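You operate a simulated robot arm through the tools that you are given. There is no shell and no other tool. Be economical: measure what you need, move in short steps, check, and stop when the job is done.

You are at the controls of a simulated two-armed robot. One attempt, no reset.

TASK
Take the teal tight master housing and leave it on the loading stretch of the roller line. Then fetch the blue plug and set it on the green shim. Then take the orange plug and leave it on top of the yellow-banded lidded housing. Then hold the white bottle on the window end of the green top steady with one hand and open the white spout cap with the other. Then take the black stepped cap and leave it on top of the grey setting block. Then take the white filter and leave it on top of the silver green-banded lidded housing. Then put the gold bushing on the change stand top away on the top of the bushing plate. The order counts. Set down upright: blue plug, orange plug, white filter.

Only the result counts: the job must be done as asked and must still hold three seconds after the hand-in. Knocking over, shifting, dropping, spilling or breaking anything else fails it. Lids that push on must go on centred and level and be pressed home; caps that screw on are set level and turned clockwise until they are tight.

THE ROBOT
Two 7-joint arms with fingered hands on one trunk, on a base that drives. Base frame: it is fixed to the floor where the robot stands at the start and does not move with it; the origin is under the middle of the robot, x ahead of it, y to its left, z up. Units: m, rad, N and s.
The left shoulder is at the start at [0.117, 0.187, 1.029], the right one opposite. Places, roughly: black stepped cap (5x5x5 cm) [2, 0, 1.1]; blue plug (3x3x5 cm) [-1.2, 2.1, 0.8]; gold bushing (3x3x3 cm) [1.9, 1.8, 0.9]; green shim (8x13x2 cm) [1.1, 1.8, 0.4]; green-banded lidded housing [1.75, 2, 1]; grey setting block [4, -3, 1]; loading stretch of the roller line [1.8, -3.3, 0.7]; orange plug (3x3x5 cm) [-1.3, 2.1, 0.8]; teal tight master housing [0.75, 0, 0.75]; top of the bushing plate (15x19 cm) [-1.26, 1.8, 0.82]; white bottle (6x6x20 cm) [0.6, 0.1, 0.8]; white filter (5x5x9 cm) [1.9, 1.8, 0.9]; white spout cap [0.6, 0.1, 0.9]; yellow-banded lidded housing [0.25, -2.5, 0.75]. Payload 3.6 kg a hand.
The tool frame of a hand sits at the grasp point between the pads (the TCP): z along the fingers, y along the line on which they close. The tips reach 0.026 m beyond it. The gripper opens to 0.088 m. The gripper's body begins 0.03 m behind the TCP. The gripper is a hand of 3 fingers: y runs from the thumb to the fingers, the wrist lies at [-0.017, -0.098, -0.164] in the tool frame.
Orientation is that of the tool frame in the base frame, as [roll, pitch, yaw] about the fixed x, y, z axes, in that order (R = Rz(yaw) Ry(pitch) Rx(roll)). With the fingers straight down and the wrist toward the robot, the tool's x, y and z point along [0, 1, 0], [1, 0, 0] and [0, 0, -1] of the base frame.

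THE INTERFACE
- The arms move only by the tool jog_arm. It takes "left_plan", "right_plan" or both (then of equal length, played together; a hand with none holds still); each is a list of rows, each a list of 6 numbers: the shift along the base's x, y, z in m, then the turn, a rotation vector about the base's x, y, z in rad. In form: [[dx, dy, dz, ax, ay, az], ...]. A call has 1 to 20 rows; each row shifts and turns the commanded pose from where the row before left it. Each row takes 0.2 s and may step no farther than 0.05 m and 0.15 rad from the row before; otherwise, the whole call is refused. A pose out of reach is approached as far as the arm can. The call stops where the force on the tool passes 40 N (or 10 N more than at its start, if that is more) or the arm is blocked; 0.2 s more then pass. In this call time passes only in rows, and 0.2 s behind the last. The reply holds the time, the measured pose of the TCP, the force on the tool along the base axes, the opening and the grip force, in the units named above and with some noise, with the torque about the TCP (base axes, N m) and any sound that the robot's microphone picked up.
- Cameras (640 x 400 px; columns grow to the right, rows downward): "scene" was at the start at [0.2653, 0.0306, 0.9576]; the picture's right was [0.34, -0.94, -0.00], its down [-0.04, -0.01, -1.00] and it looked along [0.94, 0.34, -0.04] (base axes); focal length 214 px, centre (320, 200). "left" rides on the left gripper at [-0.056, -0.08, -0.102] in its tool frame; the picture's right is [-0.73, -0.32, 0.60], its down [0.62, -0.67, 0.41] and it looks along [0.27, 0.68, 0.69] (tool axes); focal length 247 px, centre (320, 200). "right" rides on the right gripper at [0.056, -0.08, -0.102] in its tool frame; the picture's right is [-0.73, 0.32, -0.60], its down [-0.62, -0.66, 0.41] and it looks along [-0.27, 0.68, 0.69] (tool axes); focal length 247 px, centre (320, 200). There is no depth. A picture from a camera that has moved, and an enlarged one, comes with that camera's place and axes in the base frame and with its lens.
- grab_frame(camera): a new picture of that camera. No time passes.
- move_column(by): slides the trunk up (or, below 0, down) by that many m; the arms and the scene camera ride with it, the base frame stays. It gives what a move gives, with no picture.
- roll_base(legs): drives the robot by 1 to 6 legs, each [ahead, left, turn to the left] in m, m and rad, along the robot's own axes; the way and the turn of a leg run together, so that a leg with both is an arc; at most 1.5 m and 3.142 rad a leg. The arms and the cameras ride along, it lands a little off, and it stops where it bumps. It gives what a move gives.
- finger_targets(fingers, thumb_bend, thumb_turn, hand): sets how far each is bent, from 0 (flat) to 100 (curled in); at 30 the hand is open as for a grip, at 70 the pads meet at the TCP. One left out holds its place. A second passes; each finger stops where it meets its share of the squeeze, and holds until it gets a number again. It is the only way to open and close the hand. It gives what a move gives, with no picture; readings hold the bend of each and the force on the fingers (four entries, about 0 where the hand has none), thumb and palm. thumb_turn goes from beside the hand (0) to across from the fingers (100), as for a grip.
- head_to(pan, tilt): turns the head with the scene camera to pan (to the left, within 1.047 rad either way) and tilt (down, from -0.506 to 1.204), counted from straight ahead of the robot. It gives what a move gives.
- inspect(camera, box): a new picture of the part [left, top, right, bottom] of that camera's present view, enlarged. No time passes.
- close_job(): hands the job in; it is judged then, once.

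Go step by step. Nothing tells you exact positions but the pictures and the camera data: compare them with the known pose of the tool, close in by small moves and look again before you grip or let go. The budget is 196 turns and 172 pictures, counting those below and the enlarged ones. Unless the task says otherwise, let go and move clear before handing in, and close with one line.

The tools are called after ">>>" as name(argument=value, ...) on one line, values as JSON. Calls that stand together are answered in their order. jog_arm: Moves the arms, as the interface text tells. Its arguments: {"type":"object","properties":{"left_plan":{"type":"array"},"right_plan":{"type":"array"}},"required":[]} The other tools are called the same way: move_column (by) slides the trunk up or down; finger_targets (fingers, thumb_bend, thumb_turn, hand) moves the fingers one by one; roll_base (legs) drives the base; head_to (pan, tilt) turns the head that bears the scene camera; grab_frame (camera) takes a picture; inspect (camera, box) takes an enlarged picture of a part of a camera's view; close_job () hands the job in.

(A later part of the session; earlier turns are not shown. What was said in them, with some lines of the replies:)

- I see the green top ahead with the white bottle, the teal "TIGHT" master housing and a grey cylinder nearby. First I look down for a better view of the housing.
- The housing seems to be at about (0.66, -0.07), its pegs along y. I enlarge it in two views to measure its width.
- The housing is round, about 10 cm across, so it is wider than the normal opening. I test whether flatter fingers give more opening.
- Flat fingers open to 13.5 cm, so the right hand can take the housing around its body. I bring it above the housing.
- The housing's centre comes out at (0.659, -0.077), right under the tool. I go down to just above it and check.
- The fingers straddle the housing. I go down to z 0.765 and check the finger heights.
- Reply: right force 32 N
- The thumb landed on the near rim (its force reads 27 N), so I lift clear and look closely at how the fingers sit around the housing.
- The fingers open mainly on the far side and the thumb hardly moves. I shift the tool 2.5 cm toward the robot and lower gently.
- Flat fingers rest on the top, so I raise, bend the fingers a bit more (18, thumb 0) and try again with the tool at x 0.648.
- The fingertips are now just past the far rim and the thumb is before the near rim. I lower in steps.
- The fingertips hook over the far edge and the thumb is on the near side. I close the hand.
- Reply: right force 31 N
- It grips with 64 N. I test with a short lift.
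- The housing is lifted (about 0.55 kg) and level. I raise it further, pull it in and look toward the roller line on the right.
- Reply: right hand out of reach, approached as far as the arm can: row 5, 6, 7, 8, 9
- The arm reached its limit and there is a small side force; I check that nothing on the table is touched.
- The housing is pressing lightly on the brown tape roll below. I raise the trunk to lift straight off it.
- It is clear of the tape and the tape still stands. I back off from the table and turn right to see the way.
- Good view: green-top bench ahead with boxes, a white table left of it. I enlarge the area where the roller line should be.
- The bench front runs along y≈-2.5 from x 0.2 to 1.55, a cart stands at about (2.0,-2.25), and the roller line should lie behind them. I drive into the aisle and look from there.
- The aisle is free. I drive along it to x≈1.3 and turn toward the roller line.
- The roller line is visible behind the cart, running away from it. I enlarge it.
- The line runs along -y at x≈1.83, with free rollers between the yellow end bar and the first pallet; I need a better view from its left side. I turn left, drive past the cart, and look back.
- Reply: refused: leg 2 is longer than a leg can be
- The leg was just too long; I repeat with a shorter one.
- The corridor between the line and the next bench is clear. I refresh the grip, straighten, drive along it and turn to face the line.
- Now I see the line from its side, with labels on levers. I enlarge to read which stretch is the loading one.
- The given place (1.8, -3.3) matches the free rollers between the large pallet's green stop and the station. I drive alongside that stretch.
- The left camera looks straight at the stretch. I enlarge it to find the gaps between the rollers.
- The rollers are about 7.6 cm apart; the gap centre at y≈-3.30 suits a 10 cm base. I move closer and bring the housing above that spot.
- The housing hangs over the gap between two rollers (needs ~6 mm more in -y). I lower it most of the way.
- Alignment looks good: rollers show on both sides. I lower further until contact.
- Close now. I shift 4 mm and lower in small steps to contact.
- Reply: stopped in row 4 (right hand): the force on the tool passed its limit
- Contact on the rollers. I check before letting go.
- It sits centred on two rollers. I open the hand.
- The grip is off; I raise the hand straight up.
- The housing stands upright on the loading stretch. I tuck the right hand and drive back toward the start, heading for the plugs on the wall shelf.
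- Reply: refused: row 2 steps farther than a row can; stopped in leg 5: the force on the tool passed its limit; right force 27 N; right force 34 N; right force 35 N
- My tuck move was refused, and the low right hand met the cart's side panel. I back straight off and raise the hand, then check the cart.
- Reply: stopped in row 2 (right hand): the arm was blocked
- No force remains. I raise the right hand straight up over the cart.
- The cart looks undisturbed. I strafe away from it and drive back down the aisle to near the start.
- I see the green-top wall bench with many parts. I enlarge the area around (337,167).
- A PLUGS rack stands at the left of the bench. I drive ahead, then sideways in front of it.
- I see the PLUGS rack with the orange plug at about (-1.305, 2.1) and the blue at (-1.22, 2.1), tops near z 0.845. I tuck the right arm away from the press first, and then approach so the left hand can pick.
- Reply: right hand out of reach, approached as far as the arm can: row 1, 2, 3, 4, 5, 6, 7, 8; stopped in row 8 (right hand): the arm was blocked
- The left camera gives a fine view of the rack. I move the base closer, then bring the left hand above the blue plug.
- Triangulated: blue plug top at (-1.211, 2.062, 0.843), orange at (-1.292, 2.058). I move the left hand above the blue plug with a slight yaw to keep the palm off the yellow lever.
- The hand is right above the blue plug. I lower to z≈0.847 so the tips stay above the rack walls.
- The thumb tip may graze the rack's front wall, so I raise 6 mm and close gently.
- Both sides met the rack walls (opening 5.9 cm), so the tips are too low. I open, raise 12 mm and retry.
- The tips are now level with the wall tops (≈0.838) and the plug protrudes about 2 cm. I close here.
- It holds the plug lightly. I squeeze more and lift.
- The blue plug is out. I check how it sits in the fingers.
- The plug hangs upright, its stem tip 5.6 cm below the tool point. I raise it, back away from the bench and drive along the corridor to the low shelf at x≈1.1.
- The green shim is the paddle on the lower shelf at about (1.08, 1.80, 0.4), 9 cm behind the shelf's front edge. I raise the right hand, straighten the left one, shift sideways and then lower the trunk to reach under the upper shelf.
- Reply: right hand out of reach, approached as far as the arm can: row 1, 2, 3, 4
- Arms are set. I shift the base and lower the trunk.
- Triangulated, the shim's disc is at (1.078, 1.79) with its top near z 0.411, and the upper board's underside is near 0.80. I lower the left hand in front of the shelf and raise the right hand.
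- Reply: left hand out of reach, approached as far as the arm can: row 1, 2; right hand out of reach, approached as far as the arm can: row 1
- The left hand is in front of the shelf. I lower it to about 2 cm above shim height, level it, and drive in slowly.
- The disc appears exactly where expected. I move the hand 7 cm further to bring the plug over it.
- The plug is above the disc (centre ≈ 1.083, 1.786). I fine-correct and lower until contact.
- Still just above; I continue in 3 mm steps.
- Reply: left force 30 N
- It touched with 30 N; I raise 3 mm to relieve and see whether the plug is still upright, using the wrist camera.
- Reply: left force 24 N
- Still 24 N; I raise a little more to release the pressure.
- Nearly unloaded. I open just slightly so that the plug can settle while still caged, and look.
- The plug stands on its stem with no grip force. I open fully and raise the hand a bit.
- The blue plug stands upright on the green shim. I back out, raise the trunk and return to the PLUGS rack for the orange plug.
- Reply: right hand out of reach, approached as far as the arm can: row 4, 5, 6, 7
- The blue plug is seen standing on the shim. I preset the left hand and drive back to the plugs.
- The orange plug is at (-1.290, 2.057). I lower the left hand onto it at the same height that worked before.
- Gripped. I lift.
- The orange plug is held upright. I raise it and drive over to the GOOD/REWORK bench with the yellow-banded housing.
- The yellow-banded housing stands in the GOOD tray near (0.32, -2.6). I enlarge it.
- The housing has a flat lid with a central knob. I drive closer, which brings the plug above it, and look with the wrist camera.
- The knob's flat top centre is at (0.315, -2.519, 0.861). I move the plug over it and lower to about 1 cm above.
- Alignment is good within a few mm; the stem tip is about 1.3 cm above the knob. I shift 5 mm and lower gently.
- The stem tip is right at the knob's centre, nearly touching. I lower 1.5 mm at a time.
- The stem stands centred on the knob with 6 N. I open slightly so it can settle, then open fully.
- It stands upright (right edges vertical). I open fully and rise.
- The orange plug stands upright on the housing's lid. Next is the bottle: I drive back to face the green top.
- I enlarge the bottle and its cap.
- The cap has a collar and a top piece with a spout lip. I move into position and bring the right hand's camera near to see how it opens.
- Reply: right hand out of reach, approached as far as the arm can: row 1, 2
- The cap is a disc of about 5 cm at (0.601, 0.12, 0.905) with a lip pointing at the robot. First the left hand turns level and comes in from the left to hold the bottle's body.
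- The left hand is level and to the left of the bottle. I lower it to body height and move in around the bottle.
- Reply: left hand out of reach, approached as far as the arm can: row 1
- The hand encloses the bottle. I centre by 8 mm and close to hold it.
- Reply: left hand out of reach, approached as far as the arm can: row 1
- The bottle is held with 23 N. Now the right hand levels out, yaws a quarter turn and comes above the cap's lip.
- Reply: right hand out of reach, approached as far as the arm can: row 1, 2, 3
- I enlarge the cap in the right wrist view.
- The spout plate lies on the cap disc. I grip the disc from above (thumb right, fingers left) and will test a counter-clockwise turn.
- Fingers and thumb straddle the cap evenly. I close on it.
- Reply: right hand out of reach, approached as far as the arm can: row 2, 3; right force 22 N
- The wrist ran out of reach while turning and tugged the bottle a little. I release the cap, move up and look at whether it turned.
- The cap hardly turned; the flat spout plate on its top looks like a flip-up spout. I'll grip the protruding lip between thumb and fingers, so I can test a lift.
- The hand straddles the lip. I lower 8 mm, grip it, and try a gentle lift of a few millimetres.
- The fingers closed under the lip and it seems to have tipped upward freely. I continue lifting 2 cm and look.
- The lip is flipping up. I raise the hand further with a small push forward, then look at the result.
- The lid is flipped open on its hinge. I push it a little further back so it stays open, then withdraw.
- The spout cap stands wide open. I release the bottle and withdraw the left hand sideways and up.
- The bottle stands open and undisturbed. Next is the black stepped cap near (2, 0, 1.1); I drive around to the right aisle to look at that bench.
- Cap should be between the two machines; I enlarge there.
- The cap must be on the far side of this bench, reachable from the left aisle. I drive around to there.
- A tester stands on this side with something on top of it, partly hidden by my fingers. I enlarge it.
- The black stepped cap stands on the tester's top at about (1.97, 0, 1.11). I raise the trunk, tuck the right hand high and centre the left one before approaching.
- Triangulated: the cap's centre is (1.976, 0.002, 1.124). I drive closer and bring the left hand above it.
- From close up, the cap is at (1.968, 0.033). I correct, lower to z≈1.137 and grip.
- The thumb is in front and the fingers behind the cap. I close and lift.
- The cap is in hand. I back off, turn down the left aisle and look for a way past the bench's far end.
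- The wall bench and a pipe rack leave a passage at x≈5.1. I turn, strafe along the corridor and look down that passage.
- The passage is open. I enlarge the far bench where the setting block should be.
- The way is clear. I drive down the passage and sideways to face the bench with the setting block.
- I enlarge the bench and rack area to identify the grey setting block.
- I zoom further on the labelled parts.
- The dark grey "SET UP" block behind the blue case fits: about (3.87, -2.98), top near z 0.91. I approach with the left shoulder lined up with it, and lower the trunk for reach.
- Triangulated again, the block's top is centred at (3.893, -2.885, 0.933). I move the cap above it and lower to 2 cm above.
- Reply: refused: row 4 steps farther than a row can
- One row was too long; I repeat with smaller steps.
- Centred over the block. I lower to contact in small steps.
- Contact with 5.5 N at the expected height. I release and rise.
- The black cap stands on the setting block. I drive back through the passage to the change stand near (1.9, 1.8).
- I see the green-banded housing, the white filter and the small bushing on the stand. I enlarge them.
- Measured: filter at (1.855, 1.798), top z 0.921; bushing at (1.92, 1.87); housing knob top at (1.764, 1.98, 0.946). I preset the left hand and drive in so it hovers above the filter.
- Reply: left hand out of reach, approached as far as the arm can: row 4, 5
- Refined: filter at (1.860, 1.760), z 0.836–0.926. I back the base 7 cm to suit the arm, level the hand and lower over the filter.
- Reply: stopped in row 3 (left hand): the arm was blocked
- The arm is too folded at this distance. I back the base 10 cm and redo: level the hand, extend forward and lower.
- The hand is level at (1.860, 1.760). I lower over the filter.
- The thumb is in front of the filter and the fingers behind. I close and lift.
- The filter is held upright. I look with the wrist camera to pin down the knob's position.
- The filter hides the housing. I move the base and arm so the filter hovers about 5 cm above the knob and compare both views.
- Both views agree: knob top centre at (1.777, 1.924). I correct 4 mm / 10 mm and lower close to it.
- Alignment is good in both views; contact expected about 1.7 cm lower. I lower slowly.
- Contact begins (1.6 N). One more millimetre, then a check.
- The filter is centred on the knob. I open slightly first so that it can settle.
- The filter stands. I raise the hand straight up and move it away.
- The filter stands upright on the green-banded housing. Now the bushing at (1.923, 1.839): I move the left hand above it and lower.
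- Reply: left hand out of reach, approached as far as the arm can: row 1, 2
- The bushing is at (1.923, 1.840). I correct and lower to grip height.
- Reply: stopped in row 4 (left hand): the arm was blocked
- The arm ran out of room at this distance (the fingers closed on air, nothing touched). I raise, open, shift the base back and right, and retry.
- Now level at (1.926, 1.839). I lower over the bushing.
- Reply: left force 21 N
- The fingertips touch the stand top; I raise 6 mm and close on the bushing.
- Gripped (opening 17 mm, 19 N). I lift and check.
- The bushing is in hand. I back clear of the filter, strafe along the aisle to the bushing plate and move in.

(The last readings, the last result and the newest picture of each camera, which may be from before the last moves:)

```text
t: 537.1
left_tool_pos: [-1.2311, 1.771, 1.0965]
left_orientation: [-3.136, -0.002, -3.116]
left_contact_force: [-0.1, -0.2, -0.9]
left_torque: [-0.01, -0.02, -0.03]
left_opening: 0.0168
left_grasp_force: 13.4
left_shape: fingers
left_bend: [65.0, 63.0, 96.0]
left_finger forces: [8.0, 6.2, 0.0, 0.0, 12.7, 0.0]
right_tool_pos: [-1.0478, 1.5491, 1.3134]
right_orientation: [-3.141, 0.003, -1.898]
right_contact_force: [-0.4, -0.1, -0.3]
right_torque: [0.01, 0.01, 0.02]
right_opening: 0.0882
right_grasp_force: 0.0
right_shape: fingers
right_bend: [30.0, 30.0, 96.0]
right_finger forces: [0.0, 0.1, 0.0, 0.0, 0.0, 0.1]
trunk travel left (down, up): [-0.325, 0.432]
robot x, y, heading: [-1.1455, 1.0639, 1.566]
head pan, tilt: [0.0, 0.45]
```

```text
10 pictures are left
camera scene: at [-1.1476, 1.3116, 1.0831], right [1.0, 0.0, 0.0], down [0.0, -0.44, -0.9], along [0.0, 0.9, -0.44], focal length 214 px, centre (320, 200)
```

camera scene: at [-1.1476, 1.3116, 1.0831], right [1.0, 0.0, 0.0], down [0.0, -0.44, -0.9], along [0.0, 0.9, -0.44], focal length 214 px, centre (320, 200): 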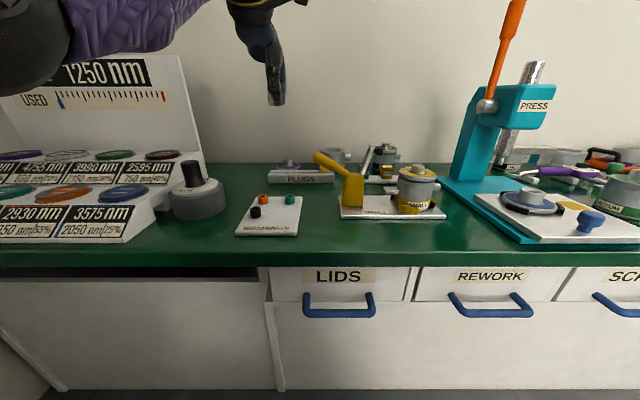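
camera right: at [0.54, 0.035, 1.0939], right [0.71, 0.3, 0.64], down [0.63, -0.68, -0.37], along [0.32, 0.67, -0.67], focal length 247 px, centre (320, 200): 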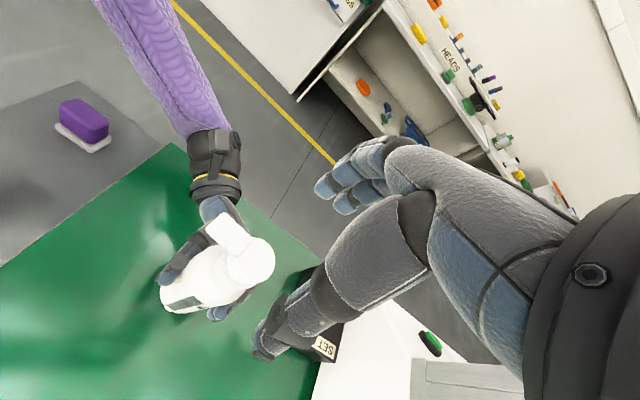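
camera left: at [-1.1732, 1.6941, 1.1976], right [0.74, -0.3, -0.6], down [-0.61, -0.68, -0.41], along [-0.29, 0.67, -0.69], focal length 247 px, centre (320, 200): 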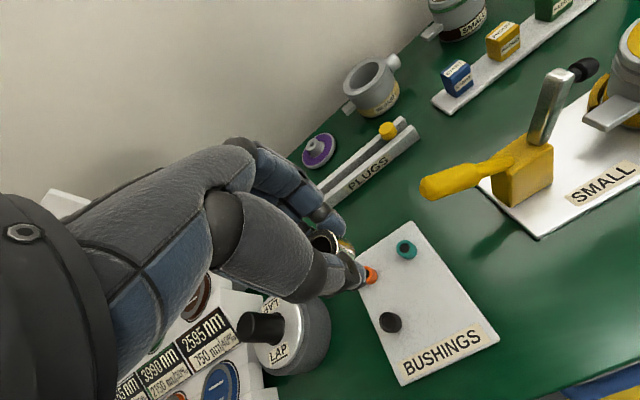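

The hand is already above the free fourth place at about (-1.235, 1.77). I lower to near the plate and check.

>>> jog_arm(left_plan=[[-0.004, 0, -0.04, 0, 0, 0], [0, 0, -0.04, 0, 0, 0], [0, 0, -0.04, 0, 0, 0], [0, 0, -0.04, 0, 0, 0], [0, 0, -0.03, 0, 0, 0]])

>>> inspect(camera="scene", box=[210, 130, 370, 250])

>>> inspect(camera="left", box=[240, 140, 520, 380])

```text
t: 538.3
left_tool_pos: [-1.2355, 1.771, 0.9054]
left_orientation: [-3.137, -0.002, -3.118]
left_contact_force: [0.0, 0.0, -1.1]
left_torque: [-0.05, -0.01, 0.02]
left_opening: 0.0167
left_grasp_force: 14.2
left_shape: fingers
left_bend: [65.0, 63.0, 96.0]
left_finger forces: [8.1, 6.3, 0.1, 0.1, 12.6, 0.1]
right_tool_pos: [-1.048, 1.5481, 1.3146]
right_orientation: [3.141, 0.0, -1.898]
right_contact_force: [-0.1, 0.3, 0.8]
right_torque: [0.02, 0.01, 0.01]
right_opening: 0.0882
right_grasp_force: 0.0
right_shape: fingers
right_bend: [30.0, 30.0, 96.0]
right_finger forces: [0.0, 0.0, 0.1, 0.0, 0.0, 0.1]
trunk travel left (down, up): [-0.325, 0.432]
robot x, y, heading: [-1.1474, 1.063, 1.571]
head pan, tilt: [0.0, 0.45]
```

```text
3.33 times, centred on (290, 190) of scene
camera zoom: at [-1.1476, 1.3106, 1.0834], right [1.0, 0.0, 0.0], down [0.0, -0.44, -0.9], along [0.0, 0.9, -0.44], focal length 715 px, centre (420, 233)
```

zoom: 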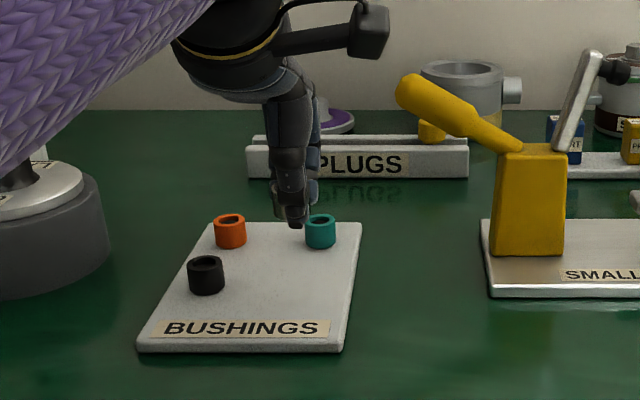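

```text
1.67 times, centred on (380, 260) of left
camera zoom: at [-1.1768, 1.6934, 1.0073], right [0.74, -0.3, -0.6], down [-0.61, -0.68, -0.41], along [-0.29, 0.67, -0.69], focal length 412 px, centre (220, 100)
```

zoom: 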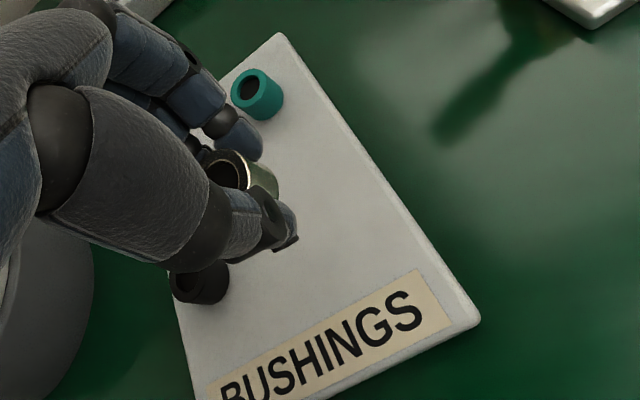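

All clear; the spot is free. I lower towards contact.

>>> jog_arm(left_plan=[[0, -0.002, -0.025, 0, 0, 0], [0, 0, -0.01, 0, 0, 0], [0, 0, -0.004, 0, 0, 0], [0, 0, -0.003, 0, 0, 0]])

```text
t: 539.3
left_tool_pos: [-1.2346, 1.7685, 0.8647]
left_orientation: [-3.139, -0.003, -3.118]
left_contact_force: [0.1, 0.3, -0.1]
left_torque: [0.02, 0.04, -0.03]
left_opening: 0.017
left_grasp_force: 13.9
left_shape: fingers
left_bend: [65.0, 63.0, 96.0]
left_finger forces: [7.9, 6.4, 0.0, 0.0, 12.6, 0.1]
right_tool_pos: [-1.0487, 1.5476, 1.3147]
right_orientation: [3.141, 0.003, -1.897]
right_contact_force: [-0.9, 0.4, 0.4]
right_torque: [-0.02, 0.01, 0.01]
right_opening: 0.0881
right_grasp_force: 0.0
right_shape: fingers
right_bend: [30.0, 30.0, 96.0]
right_finger forces: [0.0, 0.0, 0.0, 0.1, 0.0, 0.0]
trunk travel left (down, up): [-0.325, 0.432]
robot x, y, heading: [-1.1474, 1.0633, 1.565]
head pan, tilt: [0.0, 0.45]
```

>>> jog_arm(left_plan=[[0, 0, -0.003, 0, 0, 0], [0, 0, -0.003, 0, 0, 0]])

```text
t: 539.9
left_tool_pos: [-1.2351, 1.7691, 0.8572]
left_orientation: [-3.139, -0.003, -3.119]
left_contact_force: [0.1, 0.7, -0.4]
left_torque: [0.01, 0.0, -0.02]
left_opening: 0.0167
left_grasp_force: 13.6
left_shape: fingers
left_bend: [65.0, 63.0, 96.0]
left_finger forces: [7.9, 6.4, 0.0, 0.0, 12.7, 0.0]
right_tool_pos: [-1.0479, 1.5476, 1.3153]
right_orientation: [-3.14, 0.0, -1.897]
right_contact_force: [-0.4, 0.2, 0.3]
right_torque: [-0.04, -0.01, 0.01]
right_opening: 0.088
right_grasp_force: 0.1
right_shape: fingers
right_bend: [30.0, 30.0, 96.0]
right_finger forces: [0.1, 0.0, 0.1, 0.1, 0.0, 0.0]
trunk travel left (down, up): [-0.325, 0.432]
robot x, y, heading: [-1.1448, 1.0646, 1.572]
head pan, tilt: [0.0, 0.45]
```

>>> jog_arm(left_plan=[[0, 0, -0.002, 0, 0, 0], [0, 0, -0.002, 0, 0, 0]])

>>> inspect(camera="scene", box=[230, 160, 330, 240])

```text
t: 540.5
left_tool_pos: [-1.2353, 1.7679, 0.8538]
left_orientation: [-3.138, -0.002, -3.119]
left_contact_force: [-0.1, 0.1, -0.9]
left_torque: [-0.01, 0.03, 0.01]
left_opening: 0.0166
left_grasp_force: 13.4
left_shape: fingers
left_bend: [65.0, 63.0, 96.0]
left_finger forces: [7.9, 6.4, 0.0, 0.0, 12.6, 0.0]
right_tool_pos: [-1.0477, 1.5479, 1.3168]
right_orientation: [3.141, 0.002, -1.898]
right_contact_force: [0.5, -0.4, 0.1]
right_torque: [-0.03, -0.01, 0.0]
right_opening: 0.0878
right_grasp_force: 0.0
right_shape: fingers
right_bend: [30.0, 30.0, 96.0]
right_finger forces: [0.0, 0.0, 0.0, 0.0, 0.1, 0.0]
trunk travel left (down, up): [-0.325, 0.432]
robot x, y, heading: [-1.1461, 1.0653, 1.572]
head pan, tilt: [0.0, 0.45]
```

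```text
5.00 times, centred on (280, 200) of scene
camera zoom: at [-1.1476, 1.3104, 1.0834], right [1.0, 0.0, 0.0], down [0.0, -0.44, -0.9], along [0.0, 0.9, -0.44], focal length 1072 px, centre (520, 200)
```

zoom: 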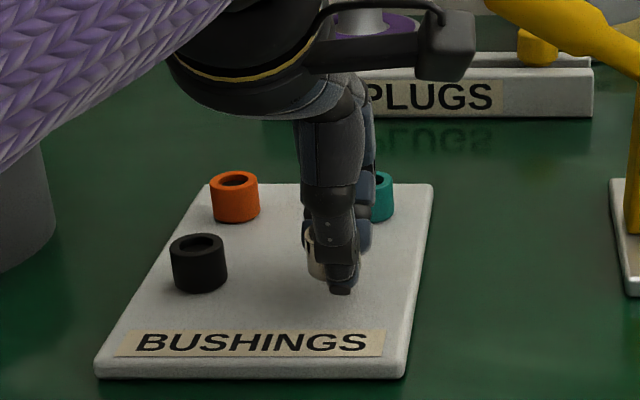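

Nearly on the plate; I continue in 2 mm steps.

>>> jog_arm(left_plan=[[0, 0, -0.002, 0, 0, 0], [0, 0, -0.002, 0, 0, 0], [0, 0, -0.002, 0, 0, 0]])

```text
t: 541.3
left_tool_pos: [-1.2345, 1.7681, 0.8481]
left_orientation: [-3.138, -0.002, -3.116]
left_contact_force: [0.4, 0.1, -0.1]
left_torque: [0.0, -0.01, 0.0]
left_opening: 0.0168
left_grasp_force: 13.2
left_shape: fingers
left_bend: [65.0, 63.0, 96.0]
left_finger forces: [7.8, 6.4, 0.0, 0.0, 12.7, 0.0]
right_tool_pos: [-1.0467, 1.5477, 1.3144]
right_orientation: [3.141, 0.001, -1.897]
right_contact_force: [-0.4, -0.4, 0.1]
right_torque: [0.01, 0.02, -0.02]
right_opening: 0.0882
right_grasp_force: 0.0
right_shape: fingers
right_bend: [30.0, 30.0, 96.0]
right_finger forces: [0.0, 0.0, 0.0, 0.0, 0.0, 0.1]
trunk travel left (down, up): [-0.325, 0.432]
robot x, y, heading: [-1.1495, 1.0606, 1.568]
head pan, tilt: [0.0, 0.45]
```

>>> jog_arm(left_plan=[[0, 0, -0.002, 0, 0, 0], [0, 0, -0.002, 0, 0, 0], [0, 0, -0.002, 0, 0, 0]])

```text
t: 542.1
left_tool_pos: [-1.2346, 1.7681, 0.8426]
left_orientation: [-3.139, -0.001, -3.117]
left_contact_force: [-0.2, 0.0, -0.8]
left_torque: [-0.01, 0.0, -0.01]
left_opening: 0.0168
left_grasp_force: 14.0
left_shape: fingers
left_bend: [65.0, 63.0, 96.0]
left_finger forces: [7.9, 6.4, 0.0, 0.1, 12.7, 0.0]
right_tool_pos: [-1.0479, 1.5484, 1.3152]
right_orientation: [-3.141, 0.001, -1.897]
right_contact_force: [0.9, -0.2, 0.2]
right_torque: [-0.01, 0.01, -0.01]
right_opening: 0.0883
right_grasp_force: 0.0
right_shape: fingers
right_bend: [30.0, 30.0, 96.0]
right_finger forces: [0.0, 0.0, 0.1, 0.0, 0.0, 0.0]
trunk travel left (down, up): [-0.325, 0.432]
robot x, y, heading: [-1.1483, 1.0642, 1.566]
head pan, tilt: [0.0, 0.45]
```

Still free; the plate must be lower than listed. I continue.

>>> jog_arm(left_plan=[[0, 0, -0.003, 0, 0, 0], [0, 0, -0.002, 0, 0, 0], [0, 0, -0.002, 0, 0, 0]])

>>> inspect(camera="scene", box=[255, 180, 325, 235])

```text
t: 542.9
left_tool_pos: [-1.2344, 1.7692, 0.8408]
left_orientation: [3.136, -0.001, -3.118]
left_contact_force: [-1.3, -1.9, 16.7]
left_torque: [-0.48, -0.06, -0.05]
left_opening: 0.0165
left_grasp_force: 21.5
left_shape: fingers
left_bend: [66.0, 63.0, 96.0]
left_finger forces: [7.1, 6.6, 0.0, 0.0, 28.9, 0.0]
right_tool_pos: [-1.0473, 1.5457, 1.3165]
right_orientation: [3.141, 0.003, -1.899]
right_contact_force: [-0.2, -0.6, 0.2]
right_torque: [0.02, -0.01, -0.01]
right_opening: 0.0883
right_grasp_force: 0.0
right_shape: fingers
right_bend: [30.0, 30.0, 96.0]
right_finger forces: [0.0, 0.0, 0.0, 0.0, 0.0, 0.0]
trunk travel left (down, up): [-0.325, 0.432]
robot x, y, heading: [-1.1468, 1.0639, 1.567]
head pan, tilt: [0.0, 0.45]
```

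```text
7.27 times, centred on (290, 208) of scene
camera zoom: at [-1.1475, 1.3087, 1.0842], right [1.0, 0.0, 0.0], down [0.0, -0.43, -0.9], along [0.0, 0.9, -0.43], focal length 1560 px, centre (538, 146)
```

zoom: 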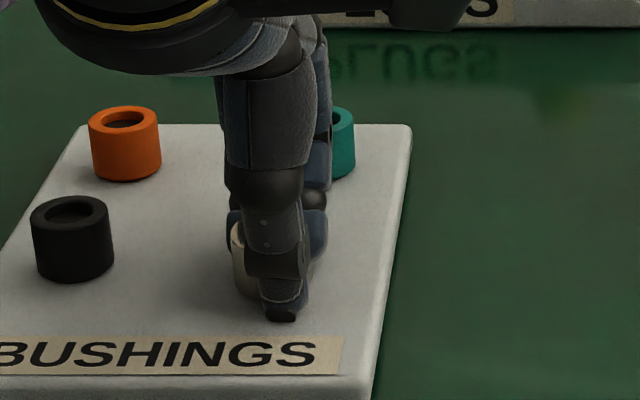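

Contact with the plate. I relieve 2 mm, open partly and rise.

>>> jog_arm(left_plan=[[0, 0, 0.002, 0, 0, 0]])

>>> finger_targets(hand="left", fingers=54, thumb_bend=54)

>>> jog_arm(left_plan=[[0, 0, 0.01, 0, 0, 0], [0, 0, 0.02, 0, 0, 0], [0, 0, 0.04, 0, 0, 0], [0, 0, 0.04, 0, 0, 0], [0, 0, 0.04, 0, 0, 0], [0, -0.02, 0.04, 0, 0, 0]])

>>> inspect(camera="scene", box=[220, 140, 340, 240])

```text
t: 543.3
left_tool_pos: [-1.2348, 1.768, 0.8415]
left_orientation: [3.14, -0.001, -3.115]
left_contact_force: [-0.6, 2.5, 15.6]
left_torque: [-0.33, -0.07, -0.01]
left_opening: 0.0168
left_grasp_force: 23.1
left_shape: fingers
left_bend: [65.0, 64.0, 96.0]
left_finger forces: [8.8, 8.1, 0.0, 0.0, 29.3, 0.0]
right_tool_pos: [-1.0484, 1.5465, 1.3161]
right_orientation: [-3.141, 0.003, -1.897]
right_contact_force: [-0.1, 1.0, -0.2]
right_torque: [0.01, 0.03, -0.01]
right_opening: 0.0881
right_grasp_force: 0.2
right_shape: fingers
right_bend: [30.0, 30.0, 96.0]
right_finger forces: [0.0, 0.0, 0.1, 0.1, 0.0, 0.0]
trunk travel left (down, up): [-0.325, 0.432]
robot x, y, heading: [-1.1456, 1.0656, 1.57]
head pan, tilt: [0.0, 0.45]
```

```text
t: 544.3
left_tool_pos: [-1.2349, 1.7677, 0.8406]
left_orientation: [3.14, -0.001, -3.115]
left_contact_force: [1.9, -3.5, 19.8]
left_torque: [0.17, -0.11, -0.02]
left_opening: 0.0293
left_grasp_force: 10.1
left_shape: fingers
left_bend: [58.0, 55.0, 97.0]
left_finger forces: [10.0, 6.6, 0.0, 0.0, 3.0, 0.0]
right_tool_pos: [-1.0471, 1.5456, 1.3157]
right_orientation: [-3.141, 0.006, -1.897]
right_contact_force: [-0.9, -0.2, 0.4]
right_torque: [-0.01, 0.0, 0.01]
right_opening: 0.0882
right_grasp_force: 0.0
right_shape: fingers
right_bend: [30.0, 30.0, 96.0]
right_finger forces: [0.0, 0.0, 0.0, 0.0, 0.0, 0.0]
trunk travel left (down, up): [-0.325, 0.432]
robot x, y, heading: [-1.1472, 1.0626, 1.565]
head pan, tilt: [0.0, 0.45]
```

```text
t: 545.7
left_tool_pos: [-1.2351, 1.7489, 1.0272]
left_orientation: [-3.139, -0.001, -3.116]
left_contact_force: [-0.1, -0.9, 0.4]
left_torque: [0.02, -0.02, 0.0]
left_opening: 0.0358
left_grasp_force: 0.1
left_shape: fingers
left_bend: [54.0, 54.0, 97.0]
left_finger forces: [0.0, 0.0, 0.0, 0.0, 0.0, 0.0]
right_tool_pos: [-1.0469, 1.5475, 1.3145]
right_orientation: [3.141, 0.004, -1.897]
right_contact_force: [0.9, 0.1, -0.8]
right_torque: [-0.01, 0.0, -0.01]
right_opening: 0.0882
right_grasp_force: 0.0
right_shape: fingers
right_bend: [30.0, 30.0, 96.0]
right_finger forces: [0.0, 0.0, 0.1, 0.0, 0.0, 0.1]
trunk travel left (down, up): [-0.325, 0.432]
robot x, y, heading: [-1.1492, 1.0674, 1.575]
head pan, tilt: [0.0, 0.45]
```

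```text
4.00 times, centred on (280, 190) of scene
camera zoom: at [-1.1475, 1.3099, 1.0836], right [1.0, 0.0, 0.0], down [0.0, -0.43, -0.9], along [0.0, 0.9, -0.43], focal length 858 px, centre (480, 240)
```

zoom: 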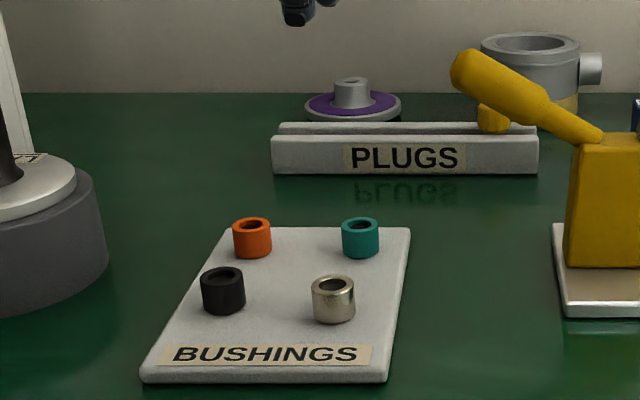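

The bushing stands on the bushing plate with the others. I back clear and hand in.

>>> roll_base(legs=[[-0.3, 0, 0]])

>>> close_job()

```text
t: 547.8
left_tool_pos: [-1.2366, 1.4444, 1.0271]
left_orientation: [-3.138, -0.001, -3.115]
left_contact_force: [0.1, -1.4, -0.8]
left_torque: [-0.03, -0.01, -0.01]
left_opening: 0.0358
left_grasp_force: 0.0
left_shape: fingers
left_bend: [54.0, 54.0, 97.0]
left_finger forces: [0.1, 0.0, 0.1, 0.0, 0.0, 0.0]
right_tool_pos: [-1.0491, 1.245, 1.3151]
right_orientation: [-3.141, 0.003, -1.895]
right_contact_force: [0.1, 0.0, 0.3]
right_torque: [-0.03, 0.02, 0.01]
right_opening: 0.088
right_grasp_force: 0.1
right_shape: fingers
right_bend: [30.0, 30.0, 96.0]
right_finger forces: [0.0, 0.0, 0.0, 0.0, 0.1, 0.1]
trunk travel left (down, up): [-0.325, 0.432]
robot x, y, heading: [-1.1514, 0.7618, 1.568]
head pan, tilt: [0.0, 0.45]
```

```text
The job is handed in.
```

All seven steps were done in the order asked and the job is handed in; along the way the teal housing leaned on the brown tape roll and my right hand pressed the cart's side panel with about 25–34 N, neither looked moved or knocked over in the pictures, but I didn't measure either one.
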